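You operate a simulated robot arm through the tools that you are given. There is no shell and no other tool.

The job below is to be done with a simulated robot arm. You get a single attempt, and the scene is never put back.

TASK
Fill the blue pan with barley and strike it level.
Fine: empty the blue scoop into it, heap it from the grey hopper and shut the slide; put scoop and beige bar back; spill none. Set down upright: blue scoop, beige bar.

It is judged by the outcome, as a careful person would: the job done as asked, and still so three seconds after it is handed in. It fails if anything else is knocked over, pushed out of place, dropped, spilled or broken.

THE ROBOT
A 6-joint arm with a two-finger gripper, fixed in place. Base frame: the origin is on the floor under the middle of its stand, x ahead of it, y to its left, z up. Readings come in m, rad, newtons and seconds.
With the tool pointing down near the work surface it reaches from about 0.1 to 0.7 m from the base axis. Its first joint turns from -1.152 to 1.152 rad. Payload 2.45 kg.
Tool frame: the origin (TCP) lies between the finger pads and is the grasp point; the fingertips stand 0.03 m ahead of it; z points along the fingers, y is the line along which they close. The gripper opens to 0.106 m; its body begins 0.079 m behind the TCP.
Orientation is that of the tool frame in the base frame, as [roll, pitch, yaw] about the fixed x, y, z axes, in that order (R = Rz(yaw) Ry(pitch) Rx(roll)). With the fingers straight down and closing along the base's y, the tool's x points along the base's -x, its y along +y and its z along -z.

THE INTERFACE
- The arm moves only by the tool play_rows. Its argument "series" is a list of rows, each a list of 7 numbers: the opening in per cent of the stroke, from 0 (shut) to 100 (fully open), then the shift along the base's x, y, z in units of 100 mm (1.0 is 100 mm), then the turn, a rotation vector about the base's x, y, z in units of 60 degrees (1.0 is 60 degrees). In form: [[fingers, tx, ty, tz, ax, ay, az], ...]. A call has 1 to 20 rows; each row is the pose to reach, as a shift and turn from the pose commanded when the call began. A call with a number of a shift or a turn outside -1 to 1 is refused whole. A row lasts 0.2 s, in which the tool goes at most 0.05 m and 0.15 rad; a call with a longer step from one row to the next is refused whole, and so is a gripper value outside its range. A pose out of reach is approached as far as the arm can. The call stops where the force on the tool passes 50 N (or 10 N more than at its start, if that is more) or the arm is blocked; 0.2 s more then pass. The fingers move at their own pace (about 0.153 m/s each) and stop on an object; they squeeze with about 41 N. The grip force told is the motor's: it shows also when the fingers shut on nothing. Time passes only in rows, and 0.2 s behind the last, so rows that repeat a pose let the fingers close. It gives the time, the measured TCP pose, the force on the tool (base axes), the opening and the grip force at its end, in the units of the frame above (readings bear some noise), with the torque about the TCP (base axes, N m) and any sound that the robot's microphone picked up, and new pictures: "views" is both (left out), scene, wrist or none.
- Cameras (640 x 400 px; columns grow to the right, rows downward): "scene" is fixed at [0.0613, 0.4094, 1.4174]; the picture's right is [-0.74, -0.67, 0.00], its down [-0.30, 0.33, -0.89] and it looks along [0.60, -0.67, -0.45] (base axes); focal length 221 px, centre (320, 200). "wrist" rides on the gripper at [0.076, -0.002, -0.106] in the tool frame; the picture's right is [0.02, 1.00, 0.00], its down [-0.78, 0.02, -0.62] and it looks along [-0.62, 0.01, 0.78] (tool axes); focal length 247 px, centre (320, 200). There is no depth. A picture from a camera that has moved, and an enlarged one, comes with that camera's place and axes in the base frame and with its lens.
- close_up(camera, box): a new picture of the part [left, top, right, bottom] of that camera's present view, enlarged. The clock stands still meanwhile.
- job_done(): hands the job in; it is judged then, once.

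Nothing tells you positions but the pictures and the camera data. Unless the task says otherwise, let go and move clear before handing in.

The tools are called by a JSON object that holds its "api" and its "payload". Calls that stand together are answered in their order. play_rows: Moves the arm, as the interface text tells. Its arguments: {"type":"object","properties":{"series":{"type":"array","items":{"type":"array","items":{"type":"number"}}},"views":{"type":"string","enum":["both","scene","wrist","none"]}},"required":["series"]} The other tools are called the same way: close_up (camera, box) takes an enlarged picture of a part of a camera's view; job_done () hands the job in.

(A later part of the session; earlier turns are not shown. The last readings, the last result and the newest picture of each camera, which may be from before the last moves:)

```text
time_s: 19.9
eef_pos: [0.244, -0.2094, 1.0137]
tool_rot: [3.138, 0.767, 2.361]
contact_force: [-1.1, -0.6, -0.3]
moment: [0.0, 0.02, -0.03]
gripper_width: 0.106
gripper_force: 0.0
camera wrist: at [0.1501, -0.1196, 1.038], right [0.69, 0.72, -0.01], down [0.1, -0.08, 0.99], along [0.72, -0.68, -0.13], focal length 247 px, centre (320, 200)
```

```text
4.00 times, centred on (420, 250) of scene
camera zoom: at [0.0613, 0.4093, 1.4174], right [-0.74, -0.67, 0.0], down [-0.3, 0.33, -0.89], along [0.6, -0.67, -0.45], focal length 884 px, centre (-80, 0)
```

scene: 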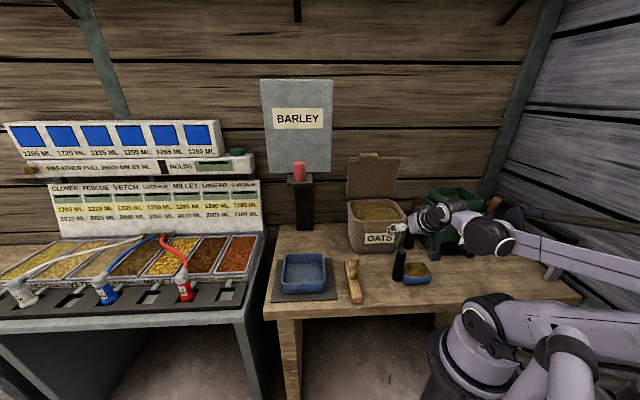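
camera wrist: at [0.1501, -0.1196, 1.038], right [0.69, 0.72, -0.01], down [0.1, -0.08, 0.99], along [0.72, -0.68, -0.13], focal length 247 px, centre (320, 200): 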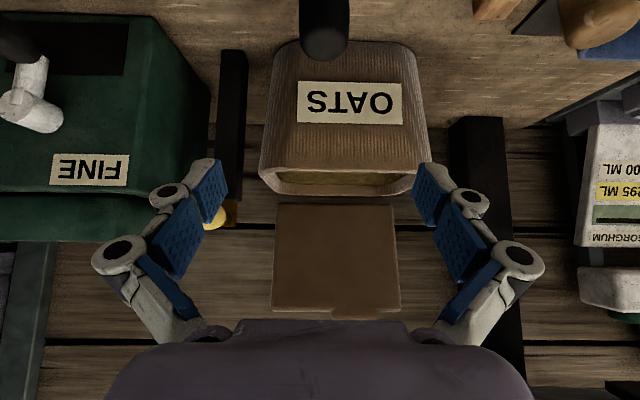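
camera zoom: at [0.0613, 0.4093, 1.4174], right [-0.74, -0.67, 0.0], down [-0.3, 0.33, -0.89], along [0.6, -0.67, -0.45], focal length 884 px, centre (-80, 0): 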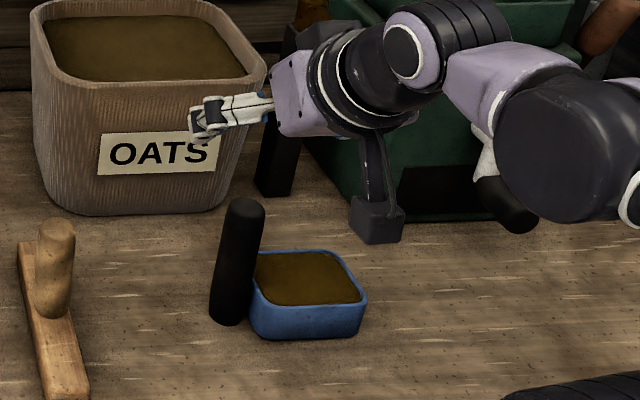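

I'm right above the scoop's handle, with its top at about z 0.933 and centred between the fingers. I'll descend straight down in two stages.

{"api": "play_rows", "payload": {"series": [[100, 0, 0, -0.3, 0, 0, 0], [100, 0, 0, -0.6, 0, 0, 0], [100, 0, 0, -0.8, 0, 0, 0]], "views": "both"}}

{"api": "close_up", "payload": {"camera": "scene", "box": [340, 200, 500, 300]}}

```text
time_s: 20.7
eef_pos: [0.243, -0.2095, 0.934]
tool_rot: [3.139, 0.769, 2.362]
contact_force: [-0.4, -0.1, 0.1]
moment: [-0.02, -0.02, 0.01]
gripper_width: 0.106
gripper_force: 0.0
camera wrist: at [0.1502, -0.1192, 0.9581], right [0.69, 0.72, -0.01], down [0.1, -0.08, 0.99], along [0.72, -0.69, -0.13], focal length 247 px, centre (320, 200)
```

scene: 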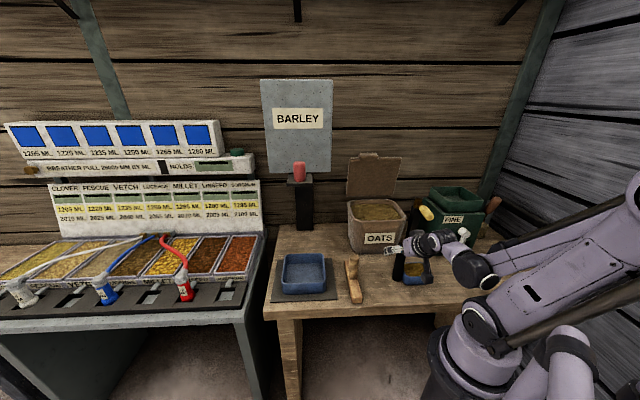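
wrist: 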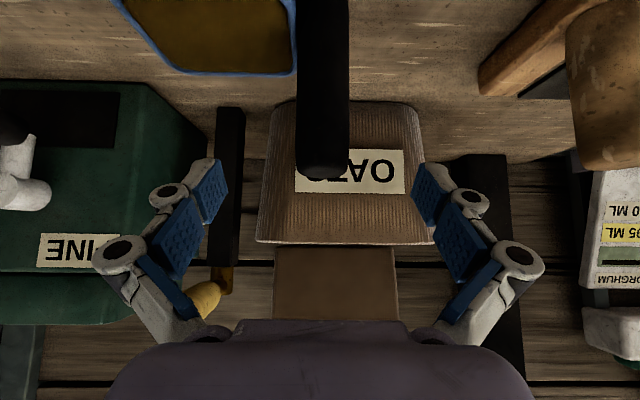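

```text
4.00 times, centred on (420, 250) of scene
camera zoom: at [0.0613, 0.4093, 1.4174], right [-0.74, -0.67, 0.0], down [-0.3, 0.33, -0.89], along [0.6, -0.67, -0.45], focal length 884 px, centre (-80, 0)
```

zoom: 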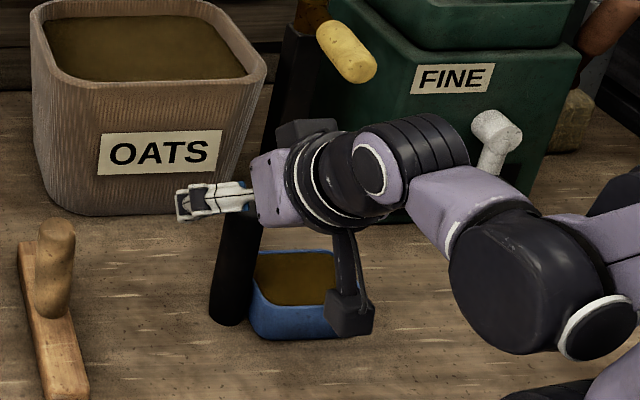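

{"api": "play_rows", "payload": {"series": [[100, 0, 0, -0.15, 0, 0, 0], [100, 0, 0, -0.29, 0, 0, 0]], "views": "both"}}

{"api": "close_up", "payload": {"camera": "wrist", "box": [80, 0, 480, 250]}}

```text
time_s: 21.3
eef_pos: [0.2456, -0.2113, 0.9092]
tool_rot: [3.137, 0.768, 2.362]
contact_force: [-0.1, -0.1, 0.6]
moment: [0.01, -0.01, 0.0]
gripper_width: 0.1058
gripper_force: 0.1
camera wrist: at [0.1515, -0.1204, 0.9322], right [0.69, 0.72, -0.01], down [0.1, -0.08, 0.99], along [0.72, -0.69, -0.13], focal length 247 px, centre (320, 200)
```

scene: 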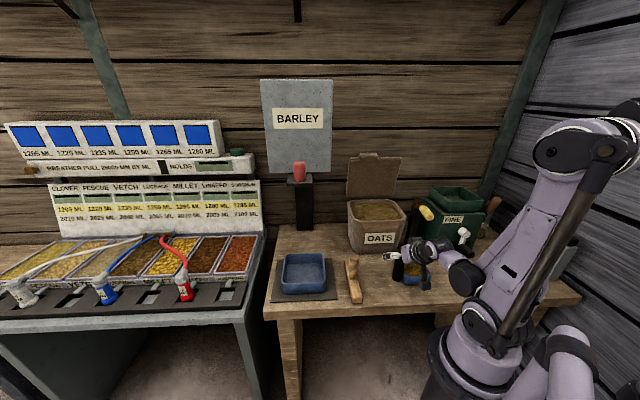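
wrist: 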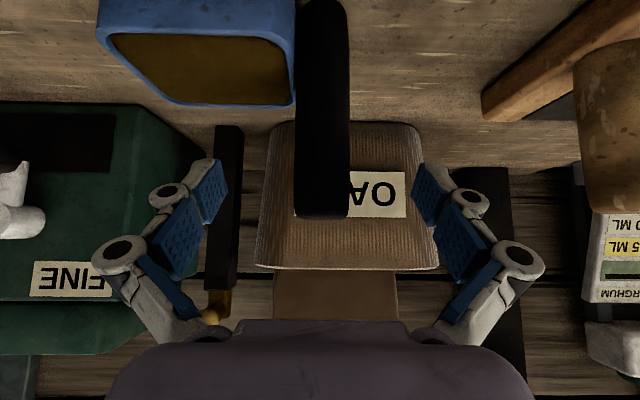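

```text
1.60 times, centred on (280, 125) of wrist
camera zoom: at [0.1515, -0.1204, 0.9322], right [0.69, 0.72, -0.01], down [0.1, -0.08, 0.99], along [0.72, -0.69, -0.13], focal length 395 px, centre (384, 320)
```

zoom: 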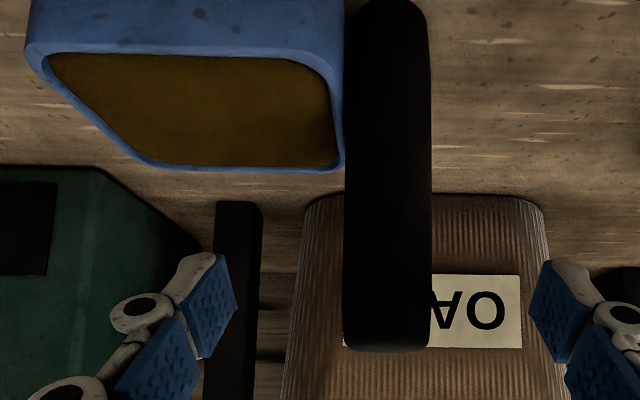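

The handle is centred between the fingers with its top just above the grasp point. I'll lower a further 12 mm and close.

{"api": "play_rows", "payload": {"series": [[100, 0, 0, -0.12, 0, 0, 0], [60, 0, 0, -0.12, 0, 0, 0], [20, 0, 0, -0.12, 0, 0, 0], [0, 0, 0, -0.12, 0, 0, 0], [0, 0, 0, -0.12, 0, 0, 0]], "views": "both"}}

{"api": "close_up", "payload": {"camera": "scene", "box": [340, 200, 500, 300]}}

```text
time_s: 22.5
eef_pos: [0.2453, -0.2106, 0.9094]
tool_rot: [3.137, 0.765, 2.362]
contact_force: [1.6, 0.1, 1.2]
moment: [-0.16, -0.21, 0.05]
gripper_width: 0.0308
gripper_force: 41.2
out of reach, approached as far as the arm can: row 1, 2, 3, 4, 5
camera wrist: at [0.1514, -0.1203, 0.9324], right [0.69, 0.72, -0.01], down [0.1, -0.08, 0.99], along [0.72, -0.69, -0.13], focal length 247 px, centre (320, 200)
```

scene: 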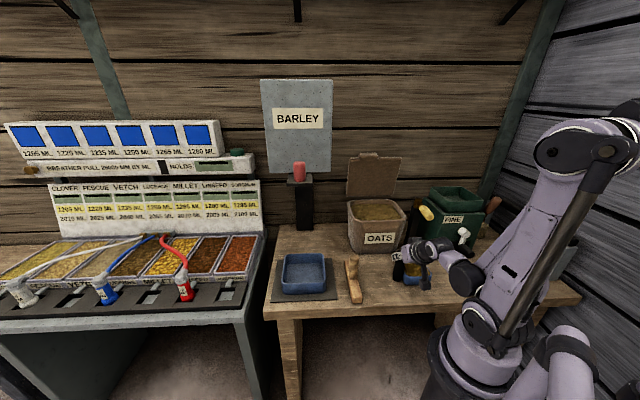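
wrist: 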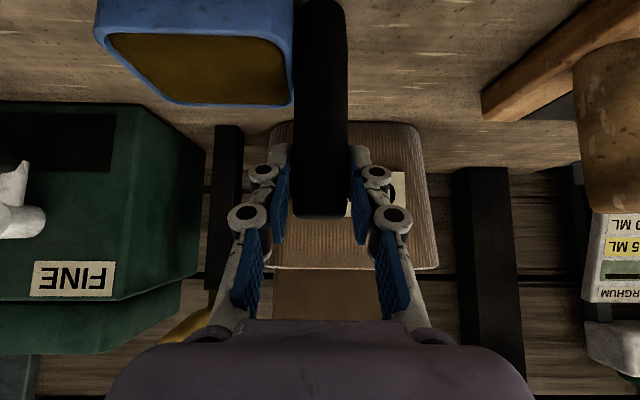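

```text
4.00 times, centred on (420, 250) of scene
camera zoom: at [0.0613, 0.4094, 1.4174], right [-0.74, -0.67, 0.0], down [-0.3, 0.33, -0.89], along [0.6, -0.67, -0.45], focal length 884 px, centre (-80, 0)
```

zoom: 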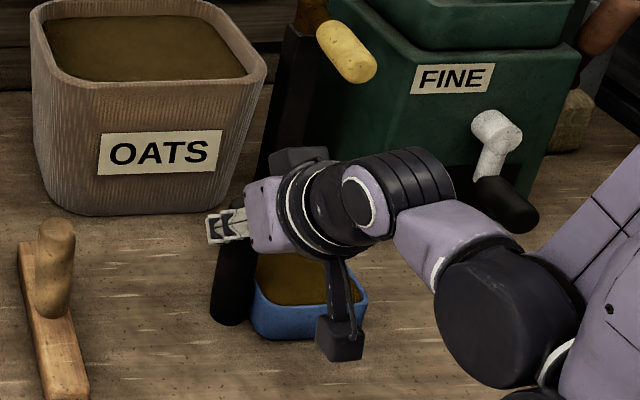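

Gripped at 41 N with a width of 0.031, and the scoop's home pose is TCP (0.2453, -0.2106, 0.9094). I'll lift slowly and straight up, checking that it stays level.

{"api": "play_rows", "payload": {"series": [[0, 0, 0, 0.1, 0, 0, 0], [0, 0, 0, 0.25, 0, 0, 0], [0, 0, 0, 0.45, 0, 0, 0], [0, 0, 0, 0.65, 0, 0, 0], [0, 0, 0, 0.85, 0, 0, 0], [0, 0, 0, 1.0, 0, 0, 0]], "views": "both"}}

{"api": "close_up", "payload": {"camera": "scene", "box": [340, 180, 500, 280]}}

```text
time_s: 23.9
eef_pos: [0.2445, -0.2092, 1.0099]
tool_rot: [3.137, 0.768, 2.362]
contact_force: [-0.1, 0.7, -2.7]
moment: [0.05, -0.02, 0.0]
gripper_width: 0.0305
gripper_force: 40.9
camera wrist: at [0.1505, -0.1191, 1.0326], right [0.69, 0.72, -0.01], down [0.1, -0.08, 0.99], along [0.72, -0.69, -0.13], focal length 247 px, centre (320, 200)
```

scene: 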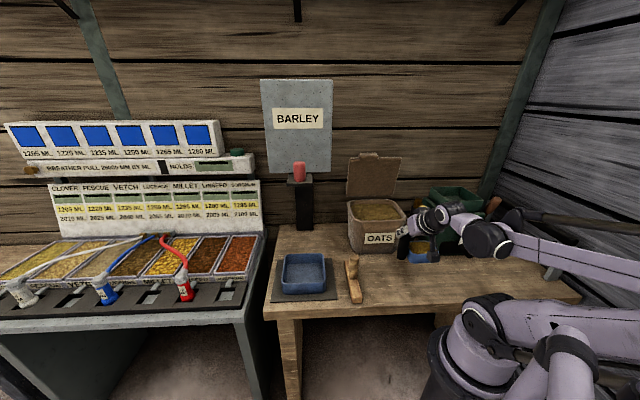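
wrist: 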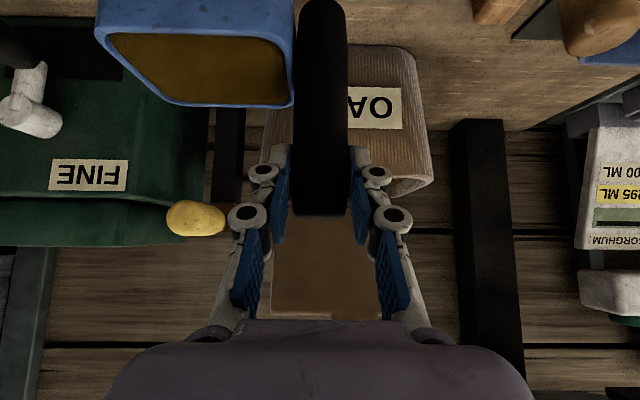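

```text
4.00 times, centred on (420, 230) of scene
camera zoom: at [0.0613, 0.4093, 1.4174], right [-0.74, -0.67, 0.0], down [-0.3, 0.33, -0.89], along [0.6, -0.67, -0.45], focal length 884 px, centre (-80, 80)
```

zoom: 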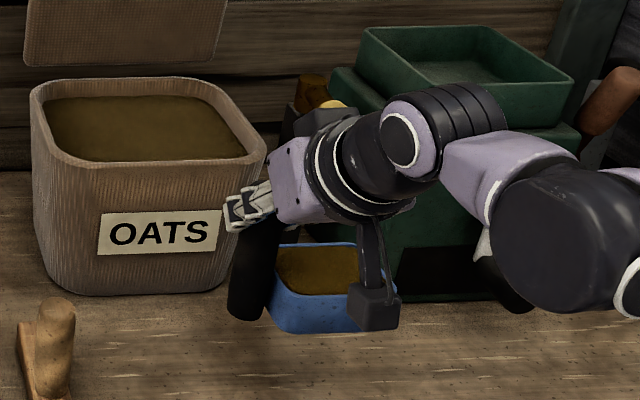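

The scoop came up level with its grain intact. I'll carry it at a safe height over the bar's handle towards the pan, keeping it clear of the overhanging slide.

{"api": "play_rows", "payload": {"series": [[0, 0, 0, 0.1, 0, 0, 0], [0, 0, 0, 0.3, 0, 0, 0], [0, 0.02, 0.02, 0.5, 0, 0, 0], [0, 0.1, 0.11, 0.65, 0, 0, 0], [0, 0.25, 0.29, 0.7, 0, 0, 0], [0, 0.4, 0.47, 0.7, 0, 0, 0], [0, 0.55, 0.64, 0.7, 0, 0, 0], [0, 0.67, 0.77, 0.7, 0, 0, 0]], "views": "none"}}

{"api": "play_rows", "payload": {"series": [[0, 0.08, 0.09, 0, 0, 0, 0], [0, 0.22, 0.25, 0, 0, 0, 0], [0, 0.36, 0.41, 0, 0, 0, 0], [0, 0.5, 0.57, 0, 0, 0, 0], [0, 0.62, 0.7, 0, 0, 0, 0], [0, 0.67, 0.77, 0, 0, 0, 0]], "views": "both"}}

```text
time_s: 25.7
eef_pos: [0.312, -0.1313, 1.0777]
tool_rot: [3.138, 0.767, 2.36]
contact_force: [0.4, 0.5, -2.0]
moment: [0.07, -0.06, 0.02]
gripper_width: 0.0304
gripper_force: 40.9
```

```text
time_s: 27.1
eef_pos: [0.3769, -0.0564, 1.0786]
tool_rot: [3.137, 0.766, 2.361]
contact_force: [0.6, 0.2, -2.2]
moment: [0.06, -0.05, 0.0]
gripper_width: 0.0305
gripper_force: 41.3
camera wrist: at [0.2839, 0.0348, 1.1024], right [0.69, 0.72, -0.01], down [0.1, -0.08, 0.99], along [0.72, -0.69, -0.13], focal length 247 px, centre (320, 200)
```

scene: 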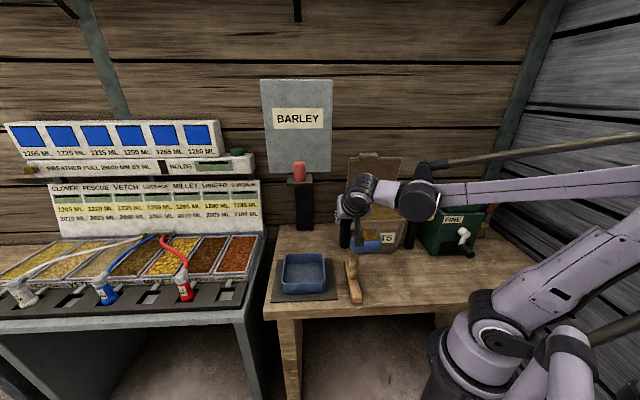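
wrist: 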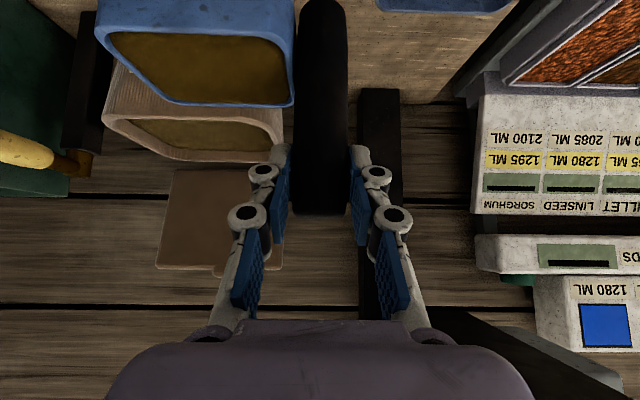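

{"api": "play_rows", "payload": {"series": [[0, 0.1, 0.11, 0, 0, 0, 0], [0, 0.25, 0.28, 0, 0, 0, 0], [0, 0.42, 0.47, 0, 0, 0, 0], [0, 0.58, 0.65, 0, 0, 0, 0], [0, 0.69, 0.78, -0.05, 0, 0, 0], [0, 0.69, 0.78, -0.2, 0, 0, 0], [0, 0.69, 0.78, -0.4, 0, 0, 0], [0, 0.69, 0.78, -0.55, 0, 0, 0]], "views": "none"}}

{"api": "play_rows", "payload": {"series": [[0, 0.1, 0.04, 0, 0, 0, 0], [0, 0.3, 0.12, 0, 0, 0, 0], [0, 0.5, 0.2, 0, 0, 0, 0], [0, 0.7, 0.29, 0, 0, 0, 0], [0, 0.9, 0.38, 0, 0, 0, 0], [0, 0.99, 0.42, 0, 0, 0, 0]], "views": "both"}}

{"api": "close_up", "payload": {"camera": "scene", "box": [250, 150, 410, 310]}}

```text
time_s: 28.9
eef_pos: [0.4484, 0.0216, 1.0235]
tool_rot: [3.137, 0.767, 2.361]
contact_force: [1.2, 0.4, -2.1]
moment: [0.09, -0.05, -0.02]
gripper_width: 0.0302
gripper_force: 41.5
```

```text
time_s: 30.3
eef_pos: [0.5471, 0.0652, 1.0234]
tool_rot: [3.137, 0.769, 2.362]
contact_force: [-0.2, -0.3, -1.4]
moment: [0.09, -0.03, -0.01]
gripper_width: 0.0305
gripper_force: 40.9
camera wrist: at [0.4529, 0.155, 1.0469], right [0.69, 0.72, -0.01], down [0.1, -0.08, 0.99], along [0.72, -0.69, -0.13], focal length 247 px, centre (320, 200)
```

scene: 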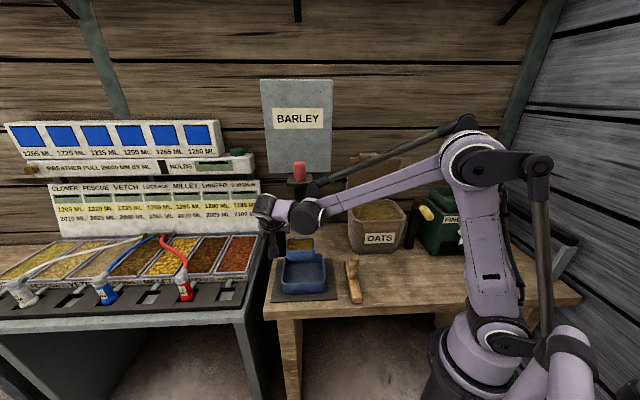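
wrist: 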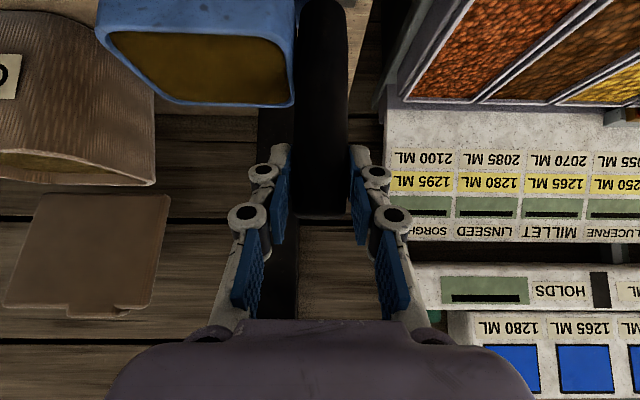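

```text
2.50 times, centred on (330, 230) of scene
camera zoom: at [0.0613, 0.4094, 1.4174], right [-0.74, -0.67, 0.0], down [-0.3, 0.33, -0.89], along [0.6, -0.67, -0.45], focal length 552 px, centre (295, 125)
```

zoom: 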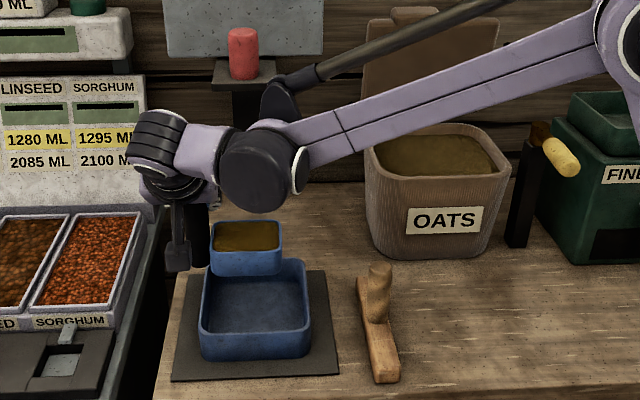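

The scoop hangs level right over the pan. Now I'll start tipping it about the bench-depth axis so the far lip goes down over the middle of the pan, in stages.

{"api": "play_rows", "payload": {"series": [[0, 0, 0, 0, 0.07, -0.07, 0], [0, 0, 0, 0, 0.155, -0.155, 0], [0, 0, 0, 0, 0.24, -0.24, 0], [0, 0, 0, 0, 0.325, -0.325, 0]], "views": "both"}}

{"api": "close_up", "payload": {"camera": "scene", "box": [250, 210, 410, 310]}}

```text
time_s: 31.3
eef_pos: [0.5458, 0.0635, 1.0236]
tool_rot: [2.507, 0.666, 1.937]
contact_force: [-1.0, -0.8, -1.8]
moment: [0.03, 0.03, -0.02]
gripper_width: 0.0305
gripper_force: 40.6
camera wrist: at [0.4448, 0.1468, 1.0434], right [0.61, 0.65, 0.45], down [-0.22, -0.41, 0.88], along [0.76, -0.64, -0.11], focal length 247 px, centre (320, 200)
```

scene: 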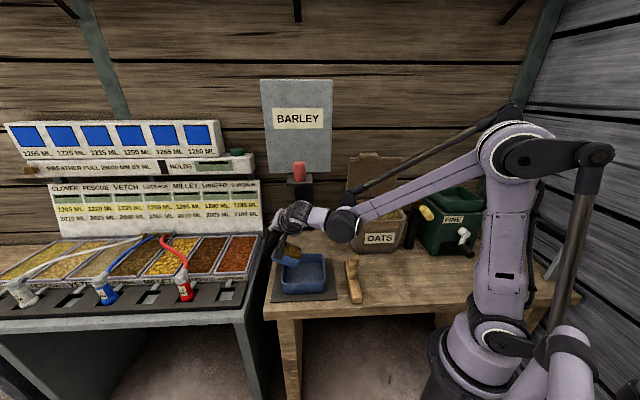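
wrist: 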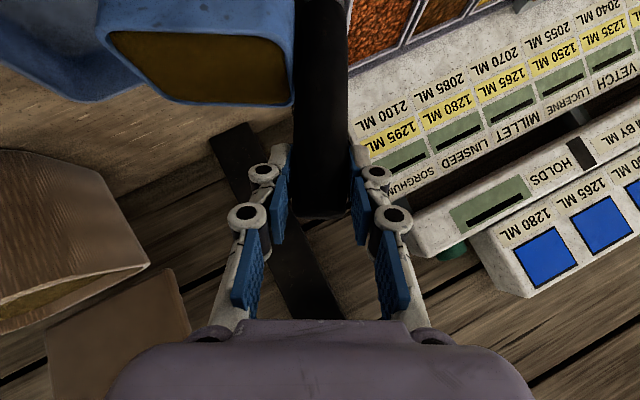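

```text
4.00 times, centred on (330, 260) of scene
camera zoom: at [0.0613, 0.4094, 1.4174], right [-0.74, -0.67, 0.0], down [-0.3, 0.33, -0.89], along [0.6, -0.67, -0.45], focal length 884 px, centre (280, -40)
```

zoom: 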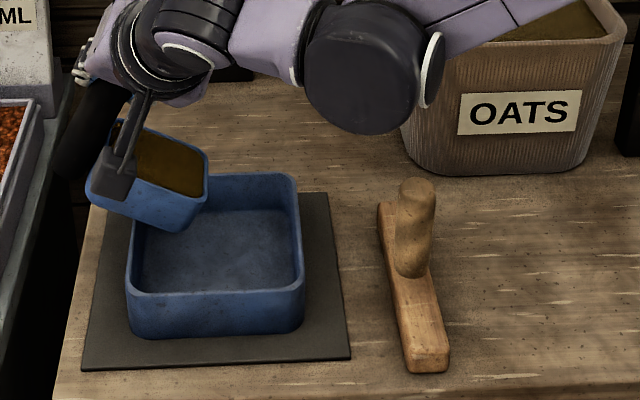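

{"api": "play_rows", "payload": {"series": [[0, -0.03, -0.03, 0, 0.085, -0.085, 0], [0, -0.13, -0.13, 0, 0.17, -0.17, 0], [0, -0.23, -0.23, 0, 0.255, -0.255, 0]], "views": "scene"}}

{"api": "close_up", "payload": {"camera": "scene", "box": [250, 210, 410, 310]}}

```text
time_s: 32.1
eef_pos: [0.5232, 0.0414, 1.0242]
tool_rot: [2.119, 0.474, 1.726]
contact_force: [0.0, -0.2, -1.8]
moment: [-0.04, 0.03, 0.02]
gripper_width: 0.0305
gripper_force: 41.2
```

scene: 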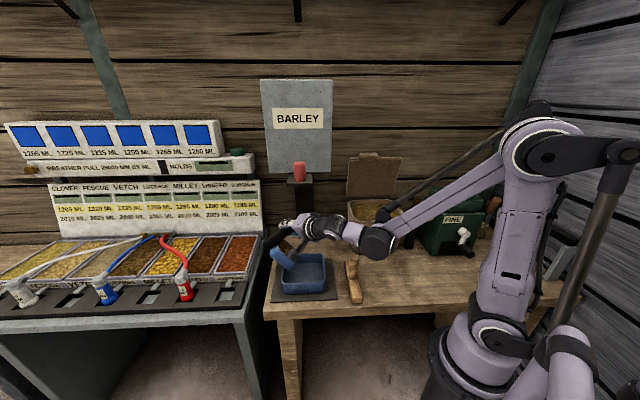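

```text
4.00 times, centred on (330, 260) of scene
camera zoom: at [0.0613, 0.4094, 1.4174], right [-0.74, -0.67, 0.0], down [-0.3, 0.33, -0.89], along [0.6, -0.67, -0.45], focal length 884 px, centre (280, -40)
```

zoom: 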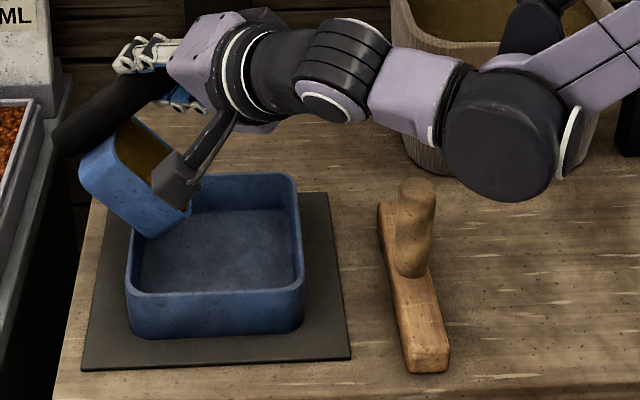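

{"api": "play_rows", "payload": {"series": [[0, -0.11, -0.11, 0, 0.085, -0.085, 0], [0, -0.21, -0.21, 0, 0.17, -0.17, 0]], "views": "scene"}}

{"api": "close_up", "payload": {"camera": "scene", "box": [250, 210, 410, 310]}}

```text
time_s: 32.7
eef_pos: [0.5014, 0.02, 1.0233]
tool_rot: [1.904, 0.316, 1.644]
contact_force: [-0.1, 0.4, -2.6]
moment: [-0.05, 0.08, -0.01]
gripper_width: 0.0306
gripper_force: 41.2
```

scene: 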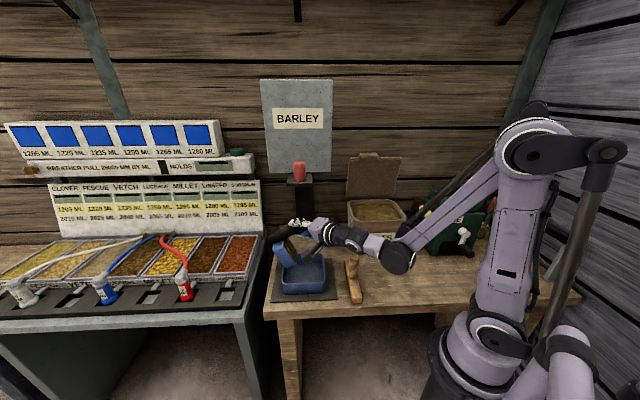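

```text
4.00 times, centred on (330, 260) of scene
camera zoom: at [0.0613, 0.4094, 1.4174], right [-0.74, -0.67, 0.0], down [-0.3, 0.33, -0.89], along [0.6, -0.67, -0.45], focal length 884 px, centre (280, -40)
```

zoom: 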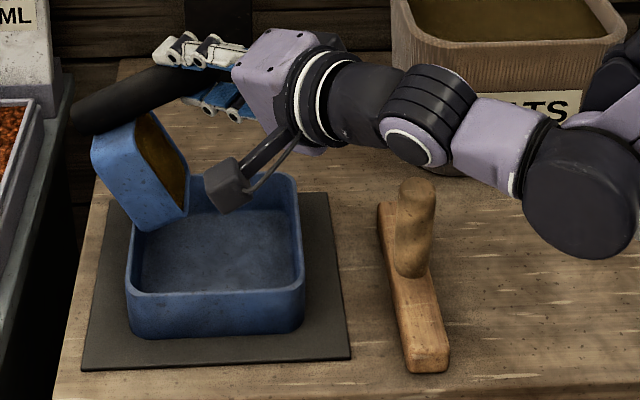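

{"api": "play_rows", "payload": {"series": [[0, -0.23, -0.23, -0.05, 0.085, -0.085, 0], [0, -0.38, -0.38, -0.1, 0.17, -0.17, 0]], "views": "scene"}}

{"api": "close_up", "payload": {"camera": "scene", "box": [250, 210, 410, 310]}}

```text
time_s: 33.3
eef_pos: [0.4688, -0.0155, 1.0242]
tool_rot: [1.729, 0.159, 1.604]
contact_force: [0.6, 0.2, -2.1]
moment: [-0.08, 0.13, -0.08]
gripper_width: 0.031
gripper_force: 40.5
out of reach, approached as far as the arm can: row 2
```

scene: 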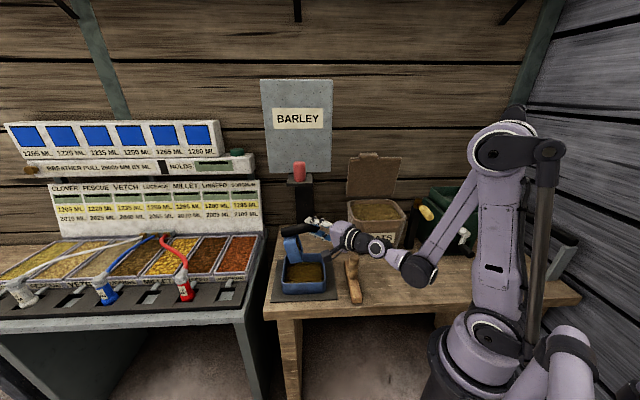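

```text
4.00 times, centred on (330, 260) of scene
camera zoom: at [0.0613, 0.4094, 1.4174], right [-0.74, -0.67, 0.0], down [-0.3, 0.33, -0.89], along [0.6, -0.67, -0.45], focal length 884 px, centre (280, -40)
```

zoom: 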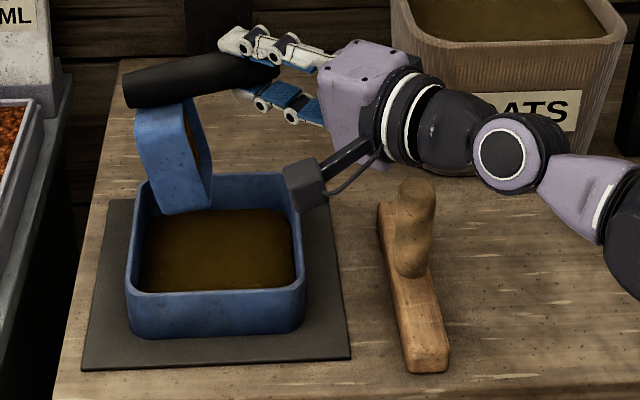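

The barley is now in the pan and I see no spill; some may still cling in the scoop. Tilting the tool up further is at the arm's limit, so I'll finish by rolling about the tool's own axis while keeping the bowl over the pan.

{"api": "play_rows", "payload": {"series": [[0, -0.02, -0.1, 0, 0.13, 0.001, -0.02], [0, -0.04, -0.2, 0, 0.26, 0.002, -0.041], [0, -0.06, -0.3, 0, 0.39, 0.003, -0.062]], "views": "both"}}

{"api": "close_up", "payload": {"camera": "scene", "box": [250, 210, 410, 310]}}

```text
time_s: 34.1
eef_pos: [0.4645, -0.0468, 1.0293]
tool_rot: [1.722, -0.262, 1.533]
contact_force: [-0.2, 0.2, -2.2]
moment: [-0.13, 0.1, 0.01]
gripper_width: 0.0304
gripper_force: 40.6
out of reach, approached as far as the arm can: row 2
camera wrist: at [0.3604, 0.0291, 1.0623], right [0.14, -0.24, 0.96], down [-0.64, -0.76, -0.1], along [0.75, -0.6, -0.26], focal length 247 px, centre (320, 200)
```

scene: 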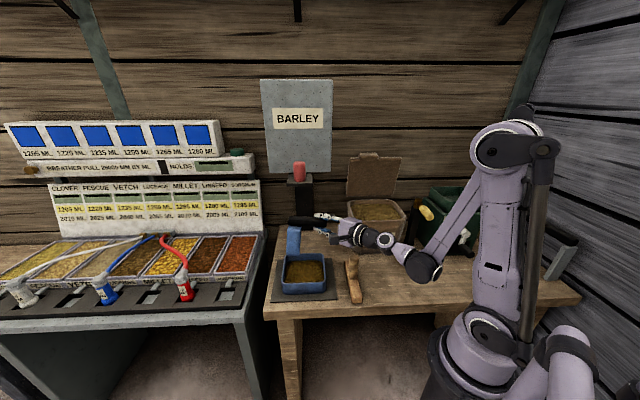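
wrist: 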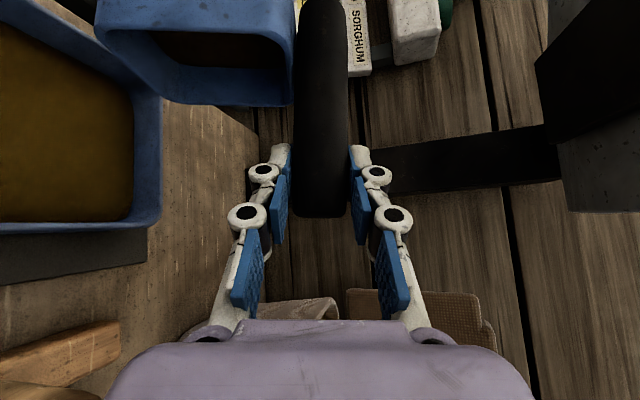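

```text
4.00 times, centred on (330, 260) of scene
camera zoom: at [0.0613, 0.4094, 1.4174], right [-0.74, -0.67, 0.0], down [-0.3, 0.33, -0.89], along [0.6, -0.67, -0.45], focal length 884 px, centre (280, -40)
```

zoom: 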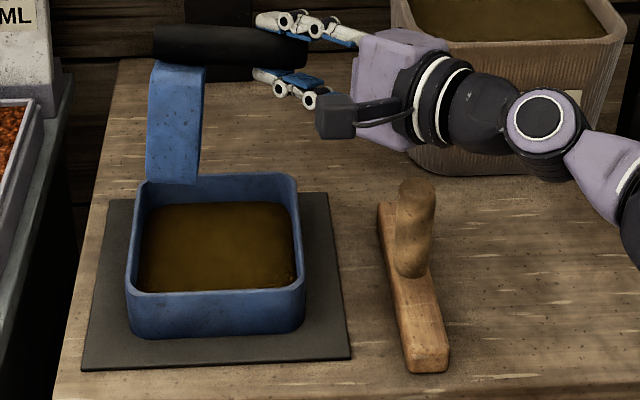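

{"api": "close_up", "payload": {"camera": "wrist", "box": [0, 0, 320, 200]}}

```text
2.00 times, centred on (160, 100) of wrist
camera zoom: at [0.3604, 0.0291, 1.0623], right [0.14, -0.24, 0.96], down [-0.64, -0.76, -0.1], along [0.75, -0.6, -0.26], focal length 494 px, centre (640, 400)
```

zoom: 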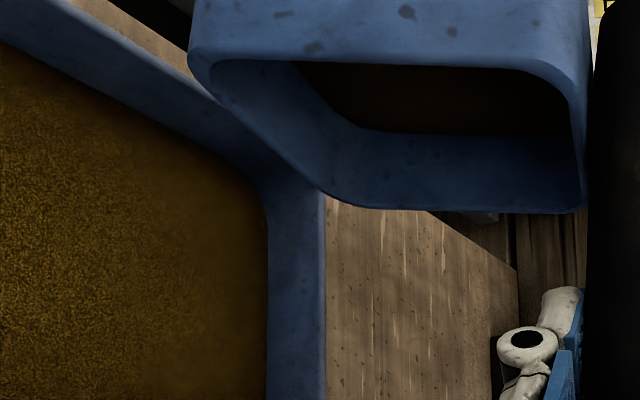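

The scoop still shows a thin layer inside. I'll roll further and hold so it empties completely, with the lip still over the middle of the pan.

{"api": "play_rows", "payload": {"series": [[0, 0, -0.07, 0, 0.13, 0, -0.019], [0, 0, -0.15, 0, 0.26, 0, -0.038], [0, 0, -0.22, 0, 0.39, 0, -0.057], [0, 0, -0.3, 0, 0.52, 0, -0.076], [0, 0, -0.3, 0, 0.52, 0, -0.076]], "views": "both"}}

{"api": "close_up", "payload": {"camera": "scene", "box": [250, 210, 410, 310]}}

{"api": "close_up", "payload": {"camera": "wrist", "box": [0, 0, 320, 200]}}

```text
time_s: 35.3
eef_pos: [0.4635, -0.076, 1.0269]
tool_rot: [1.778, -0.805, 1.421]
contact_force: [0.0, 0.3, -3.1]
moment: [-0.14, 0.13, 0.0]
gripper_width: 0.0305
gripper_force: 41.3
camera wrist: at [0.365, -0.0213, 1.0962], right [0.1, -0.71, 0.69], down [-0.7, -0.55, -0.46], along [0.71, -0.44, -0.55], focal length 247 px, centre (320, 200)
```

scene: 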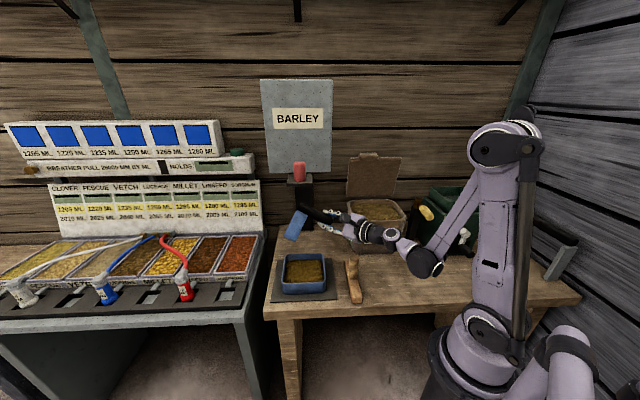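
wrist: 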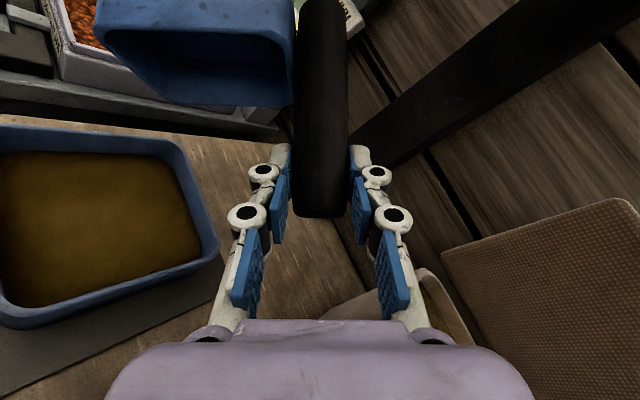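

```text
4.00 times, centred on (330, 260) of scene
camera zoom: at [0.0613, 0.4093, 1.4174], right [-0.74, -0.67, 0.0], down [-0.3, 0.33, -0.89], along [0.6, -0.67, -0.45], focal length 884 px, centre (280, -40)
```

zoom: 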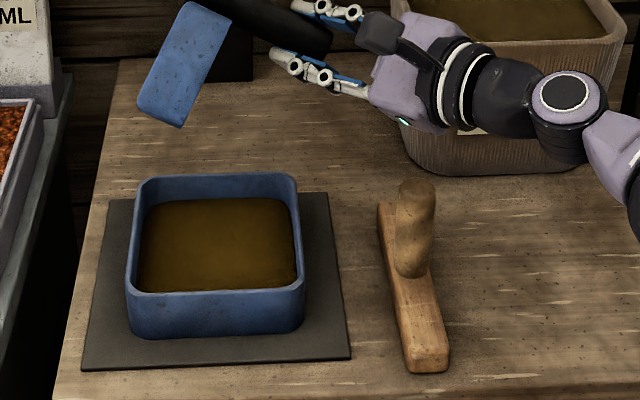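

```text
2.00 times, centred on (160, 100) of wrist
camera zoom: at [0.365, -0.0213, 1.0962], right [0.1, -0.71, 0.69], down [-0.7, -0.55, -0.46], along [0.71, -0.44, -0.55], focal length 494 px, centre (640, 400)
```

zoom: 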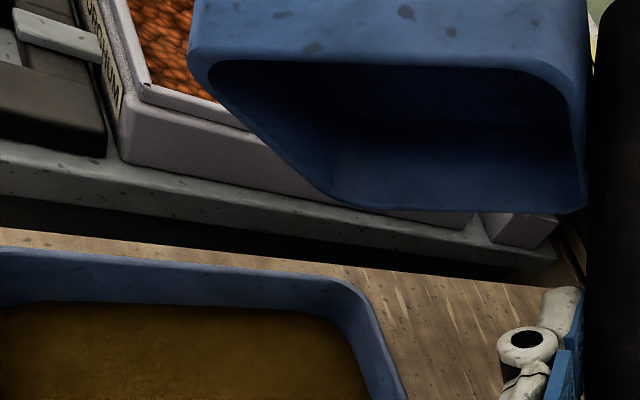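

The scoop is empty and the pan is about three-quarters full, with nothing spilled. I'll roll the scoop back upright by reversing those moves, then take it home.

{"api": "play_rows", "payload": {"series": [[0, 0, 0.07, 0, -0.13, 0, 0.019], [0, 0, 0.15, 0, -0.26, 0, 0.038], [0, 0, 0.22, 0, -0.39, 0, 0.057], [0, 0, 0.3, 0, -0.52, 0, 0.076]], "views": "none"}}

{"api": "play_rows", "payload": {"series": [[0, 0.02, 0.1, 0.05, -0.13, -0.001, 0.02], [0, 0.04, 0.2, 0.1, -0.26, -0.002, 0.041], [0, 0.06, 0.3, 0.15, -0.39, -0.003, 0.062]], "views": "none"}}

{"api": "play_rows", "payload": {"series": [[0, -0.05, -0.01, 0.1, -0.0919, 0.0919, 0], [0, -0.12, -0.02, 0.2, -0.1838, 0.1838, 0], [0, -0.2, -0.04, 0.3, -0.2757, 0.2757, 0], [0, -0.28, -0.06, 0.4, -0.3676, 0.3676, 0], [0, -0.36, -0.07, 0.4, -0.4595, 0.4595, 0], [0, -0.44, -0.08, 0.4, -0.5514, 0.5514, 0], [0, -0.52, -0.1, 0.4, -0.6433, 0.6433, 0], [0, -0.6, -0.12, 0.4, -0.7352, 0.7352, 0], [0, -0.66, -0.13, 0.4, -0.8271, 0.8271, 0], [0, -0.7, -0.14, 0.4, -0.919, 0.919, 0]], "views": "both"}}

```text
time_s: 36.3
eef_pos: [0.4638, -0.0459, 1.0284]
tool_rot: [1.721, -0.257, 1.534]
contact_force: [-0.9, 1.0, -1.9]
moment: [-0.11, 0.1, -0.02]
gripper_width: 0.0306
gripper_force: 40.8
```

```text
time_s: 37.1
eef_pos: [0.4682, -0.016, 1.0402]
tool_rot: [1.714, 0.15, 1.6]
contact_force: [1.0, 0.5, -2.3]
moment: [-0.08, 0.11, 0.0]
gripper_width: 0.0306
gripper_force: 40.7
```

```text
time_s: 39.3
eef_pos: [0.3994, -0.031, 1.0817]
tool_rot: [3.138, 0.769, 2.361]
contact_force: [-0.3, 0.1, -2.4]
moment: [0.06, 0.0, 0.01]
gripper_width: 0.0303
gripper_force: 40.5
camera wrist: at [0.3052, 0.0601, 1.1049], right [0.69, 0.72, -0.01], down [0.1, -0.08, 0.99], along [0.72, -0.69, -0.13], focal length 247 px, centre (320, 200)
```

scene: 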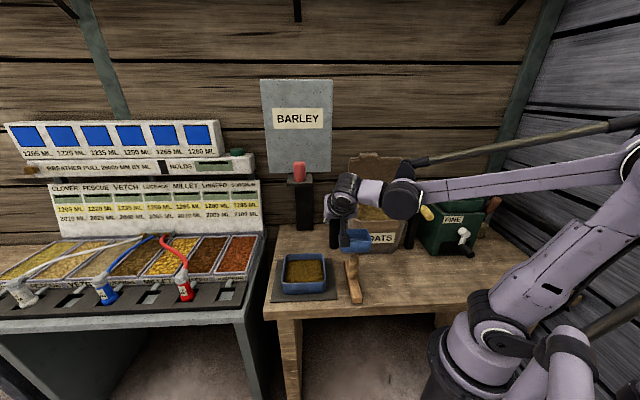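
wrist: 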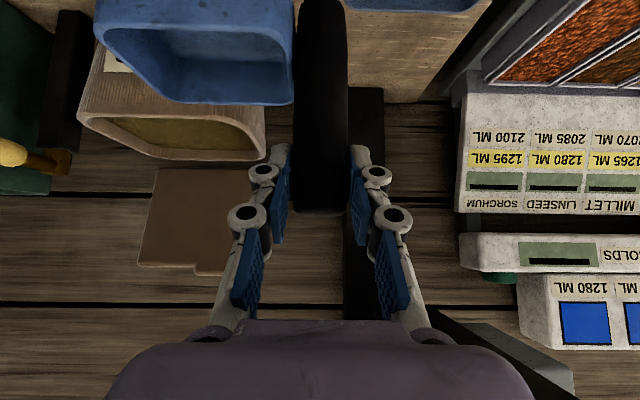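

The scoop is upright again and unchanged in the grip. I'll carry it back over the bar to its home spot.

{"api": "play_rows", "payload": {"series": [[0, -0.12, -0.14, 0, 0, 0, 0], [0, -0.3, -0.35, 0, 0, 0, 0], [0, -0.48, -0.56, 0, 0, 0, 0], [0, -0.66, -0.77, 0, 0, 0, 0], [0, -0.77, -0.9, 0, 0, 0, 0]], "views": "none"}}

{"api": "play_rows", "payload": {"series": [[0, -0.14, -0.16, 0, 0, 0, 0], [0, -0.3, -0.35, 0, 0, 0, 0], [0, -0.48, -0.56, 0, 0, 0, 0], [0, -0.66, -0.77, -0.05, 0, 0, 0], [0, -0.77, -0.9, -0.2, 0, 0, 0], [0, -0.77, -0.9, -0.45, 0, 0, 0], [0, -0.77, -0.9, -0.7, 0, 0, 0], [0, -0.77, -0.9, -0.9, 0, 0, 0]], "views": "both"}}

```text
time_s: 40.5
eef_pos: [0.3222, -0.1193, 1.0822]
tool_rot: [3.136, 0.768, 2.361]
contact_force: [-0.6, 0.1, -2.5]
moment: [0.1, -0.03, -0.01]
gripper_width: 0.0306
gripper_force: 40.5
```

```text
time_s: 42.3
eef_pos: [0.244, -0.2097, 0.9905]
tool_rot: [3.137, 0.768, 2.359]
contact_force: [0.0, 0.0, -2.5]
moment: [0.08, -0.05, -0.03]
gripper_width: 0.0305
gripper_force: 41.3
camera wrist: at [0.1512, -0.1196, 1.0146], right [0.69, 0.72, -0.01], down [0.1, -0.08, 0.99], along [0.72, -0.69, -0.13], focal length 247 px, centre (320, 200)
```

scene: 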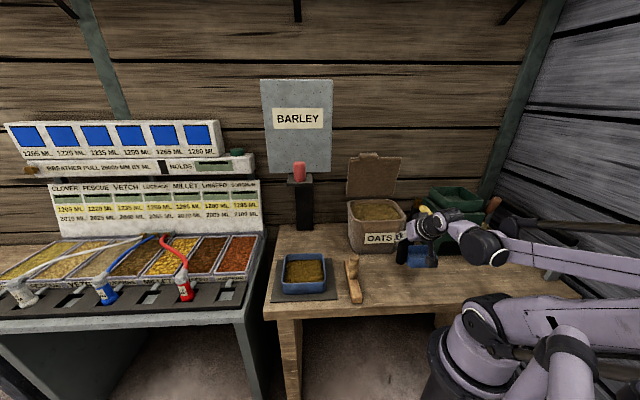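
wrist: 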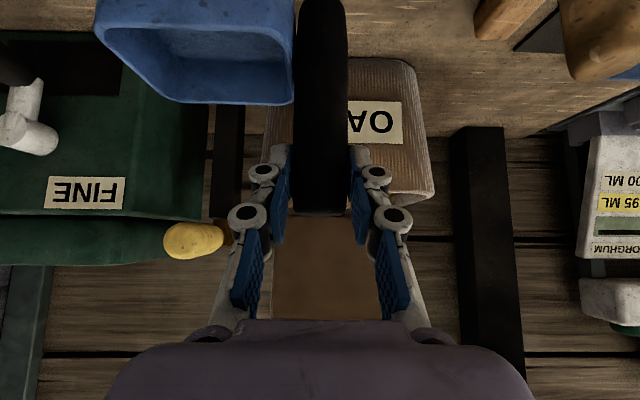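

{"api": "play_rows", "payload": {"series": [[0, 0.01, -0.01, -0.2, 0, 0, 0], [0, 0.01, -0.01, -0.45, 0, 0, 0], [0, 0.01, -0.01, -0.65, 0, 0, 0], [0, 0.01, -0.01, -0.74, 0, 0, 0], [0, 0.01, -0.01, -0.78, 0, 0, 0]], "views": "both"}}

{"api": "close_up", "payload": {"camera": "scene", "box": [340, 200, 500, 300]}}

```text
time_s: 43.5
eef_pos: [0.2455, -0.2109, 0.914]
tool_rot: [3.137, 0.767, 2.359]
contact_force: [-0.3, 0.4, -2.1]
moment: [0.06, -0.04, -0.02]
gripper_width: 0.0305
gripper_force: 40.8
camera wrist: at [0.1518, -0.1202, 0.9367], right [0.69, 0.72, -0.01], down [0.1, -0.08, 0.99], along [0.72, -0.69, -0.13], focal length 247 px, centre (320, 200)
```

scene: 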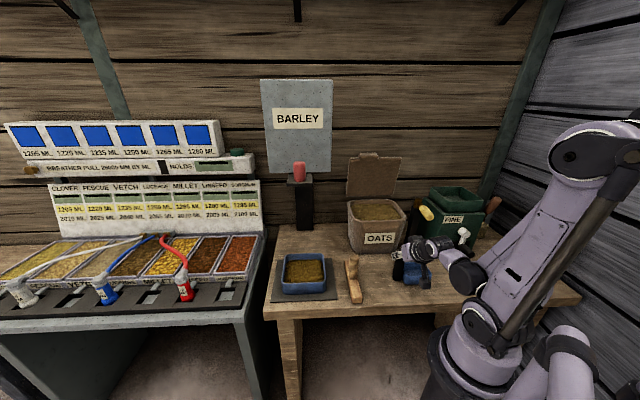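
wrist: 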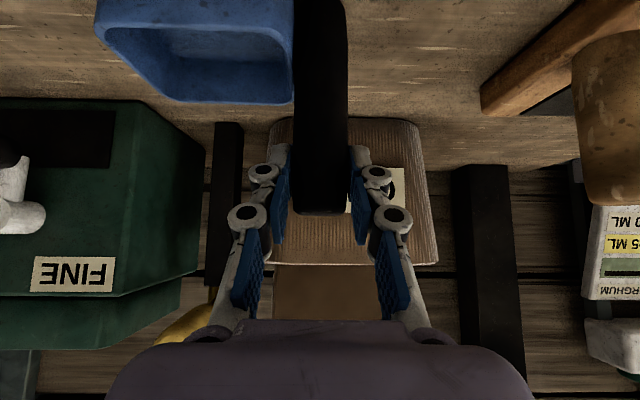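

```text
4.00 times, centred on (420, 250) of scene
camera zoom: at [0.0613, 0.4093, 1.4174], right [-0.74, -0.67, 0.0], down [-0.3, 0.33, -0.89], along [0.6, -0.67, -0.45], focal length 884 px, centre (-80, 0)
```

zoom: 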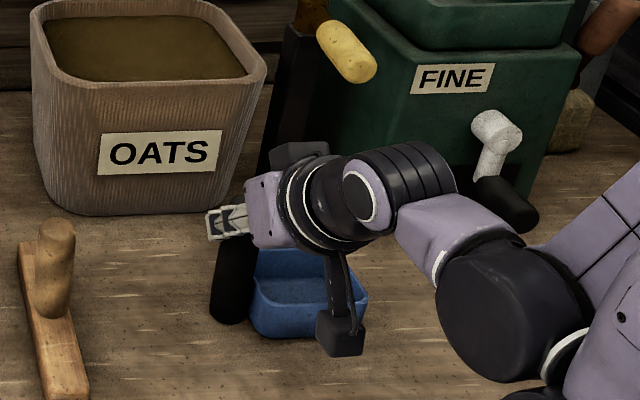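

{"api": "play_rows", "payload": {"series": [[0, 0, 0, -0.02, 0, 0, 0], [0, 0, 0, -0.035, 0, 0, 0], [0, 0, 0, -0.045, 0, 0, 0]], "views": "none"}}

```text
time_s: 44.3
eef_pos: [0.2453, -0.2114, 0.9099]
tool_rot: [3.136, 0.773, 2.361]
contact_force: [-3.0, 2.3, 28.3]
moment: [-0.28, -0.22, 0.03]
gripper_width: 0.0304
gripper_force: 41.1
```

The scoop is seated on the bench. I'll ease the pressure slightly and open the fingers.

{"api": "play_rows", "payload": {"series": [[0, 0, 0, 0.01, 0, 0, 0], [20, 0, 0, 0.01, 0, 0, 0], [60, 0, 0, 0.01, 0, 0, 0], [100, 0, 0, 0.01, 0, 0, 0]], "views": "both"}}

{"api": "close_up", "payload": {"camera": "scene", "box": [340, 200, 500, 300]}}

```text
time_s: 45.3
eef_pos: [0.2451, -0.2106, 0.9098]
tool_rot: [3.137, 0.764, 2.359]
contact_force: [-0.2, 0.2, -0.1]
moment: [-0.03, -0.01, -0.03]
gripper_width: 0.1059
gripper_force: 0.0
camera wrist: at [0.1519, -0.1201, 0.9332], right [0.69, 0.72, -0.01], down [0.1, -0.08, 0.99], along [0.72, -0.69, -0.13], focal length 247 px, centre (320, 200)
```

scene: 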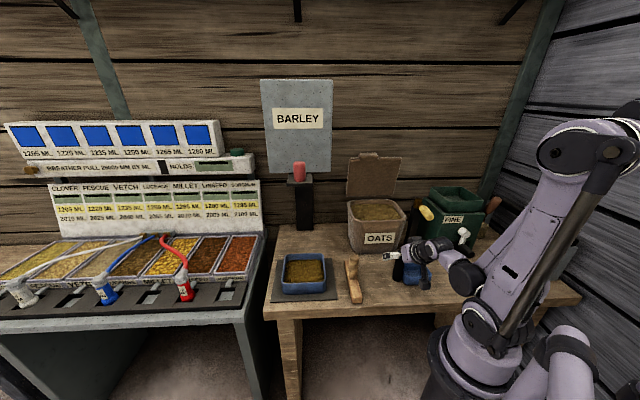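
wrist: 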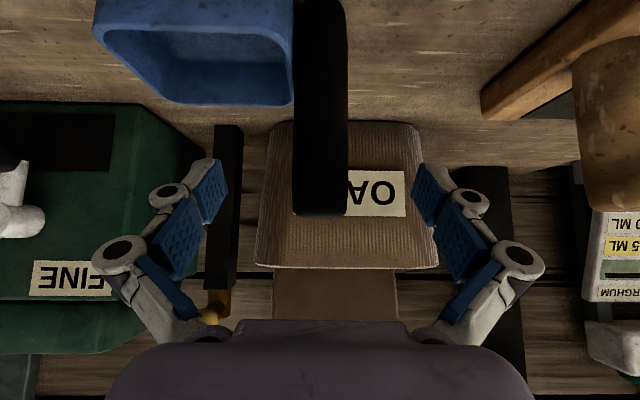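

```text
4.00 times, centred on (420, 250) of scene
camera zoom: at [0.0613, 0.4094, 1.4174], right [-0.74, -0.67, 0.0], down [-0.3, 0.33, -0.89], along [0.6, -0.67, -0.45], focal length 884 px, centre (-80, 0)
```

zoom: 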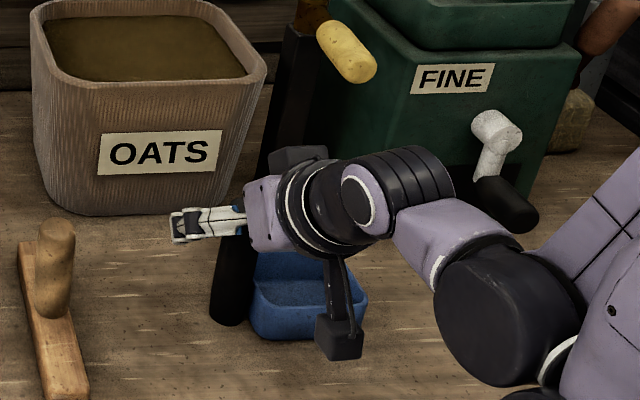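

The scoop stands upright at its original spot. I'll rise clear and move to the front of the hopper, level with the slide's red knob, for a closer look.

{"api": "play_rows", "payload": {"series": [[100, 0, 0, 0.2, 0, 0, 0], [100, 0, 0, 0.5, 0, 0, 0], [100, 0, 0, 0.8, 0, 0, 0], [100, 0, 0, 1.0, 0, 0, 0]], "views": "scene"}}

{"api": "play_rows", "payload": {"series": [[100, 0.1, 0.2, 0.25, 0, 0, 0], [100, 0.2, 0.45, 0.5, 0, 0, 0], [100, 0.3, 0.7, 0.75, 0, 0, 0], [100, 0.4, 0.95, 1.0, 0, 0, 0]], "views": "none"}}

{"api": "play_rows", "payload": {"series": [[100, 0.1, 0.25, 0.25, 0, 0, 0], [100, 0.2, 0.5, 0.5, 0, 0, 0], [100, 0.35, 0.75, 0.75, 0, 0, 0], [100, 0.5, 1.0, 1.0, 0, 0, 0]], "views": "none"}}

{"api": "play_rows", "payload": {"series": [[100, 0.15, 0.3, 0.2, 0, 0, 0], [100, 0.3, 0.6, 0.4, 0, 0, 0], [100, 0.45, 0.9, 0.5, 0, 0, 0], [100, 0.5, 1.0, 0.5, 0, 0, 0]], "views": "both"}}

```text
time_s: 46.3
eef_pos: [0.2449, -0.2107, 1.0099]
tool_rot: [3.136, 0.769, 2.361]
contact_force: [0.1, 0.3, -1.2]
moment: [0.02, -0.02, 0.01]
gripper_width: 0.1061
gripper_force: 0.1
```

scene: 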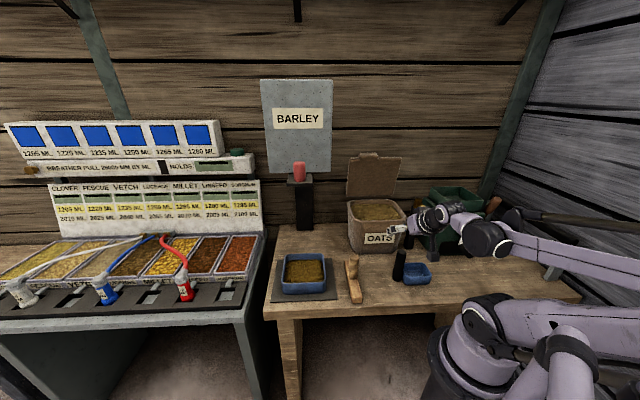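

```text
time_s: 47.3
eef_pos: [0.2852, -0.1159, 1.1101]
tool_rot: [3.137, 0.769, 2.359]
contact_force: [0.1, -0.9, -0.5]
moment: [0.01, 0.0, 0.01]
gripper_width: 0.1058
gripper_force: 0.0
```

```text
time_s: 48.3
eef_pos: [0.3341, -0.0161, 1.2106]
tool_rot: [3.136, 0.768, 2.358]
contact_force: [0.5, 1.0, -0.2]
moment: [0.0, 0.02, 0.0]
gripper_width: 0.1061
gripper_force: 0.1
```

```text
time_s: 49.3
eef_pos: [0.3857, 0.0839, 1.2602]
tool_rot: [3.135, 0.768, 2.358]
contact_force: [0.1, 0.2, -0.3]
moment: [0.0, 0.03, -0.03]
gripper_width: 0.106
gripper_force: 0.1
camera wrist: at [0.292, 0.1751, 1.2837], right [0.69, 0.72, -0.01], down [0.1, -0.08, 0.99], along [0.72, -0.69, -0.13], focal length 247 px, centre (320, 200)
```

scene: 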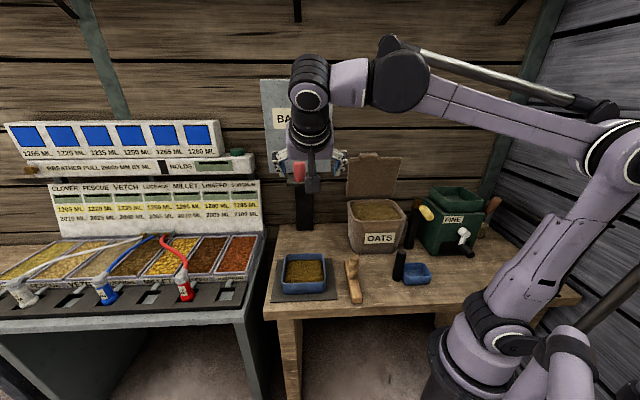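
wrist: 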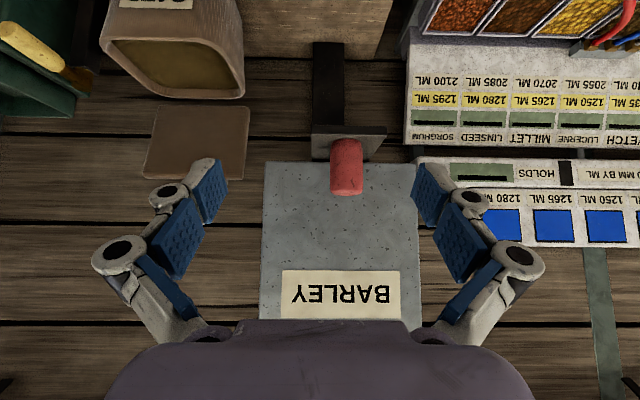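

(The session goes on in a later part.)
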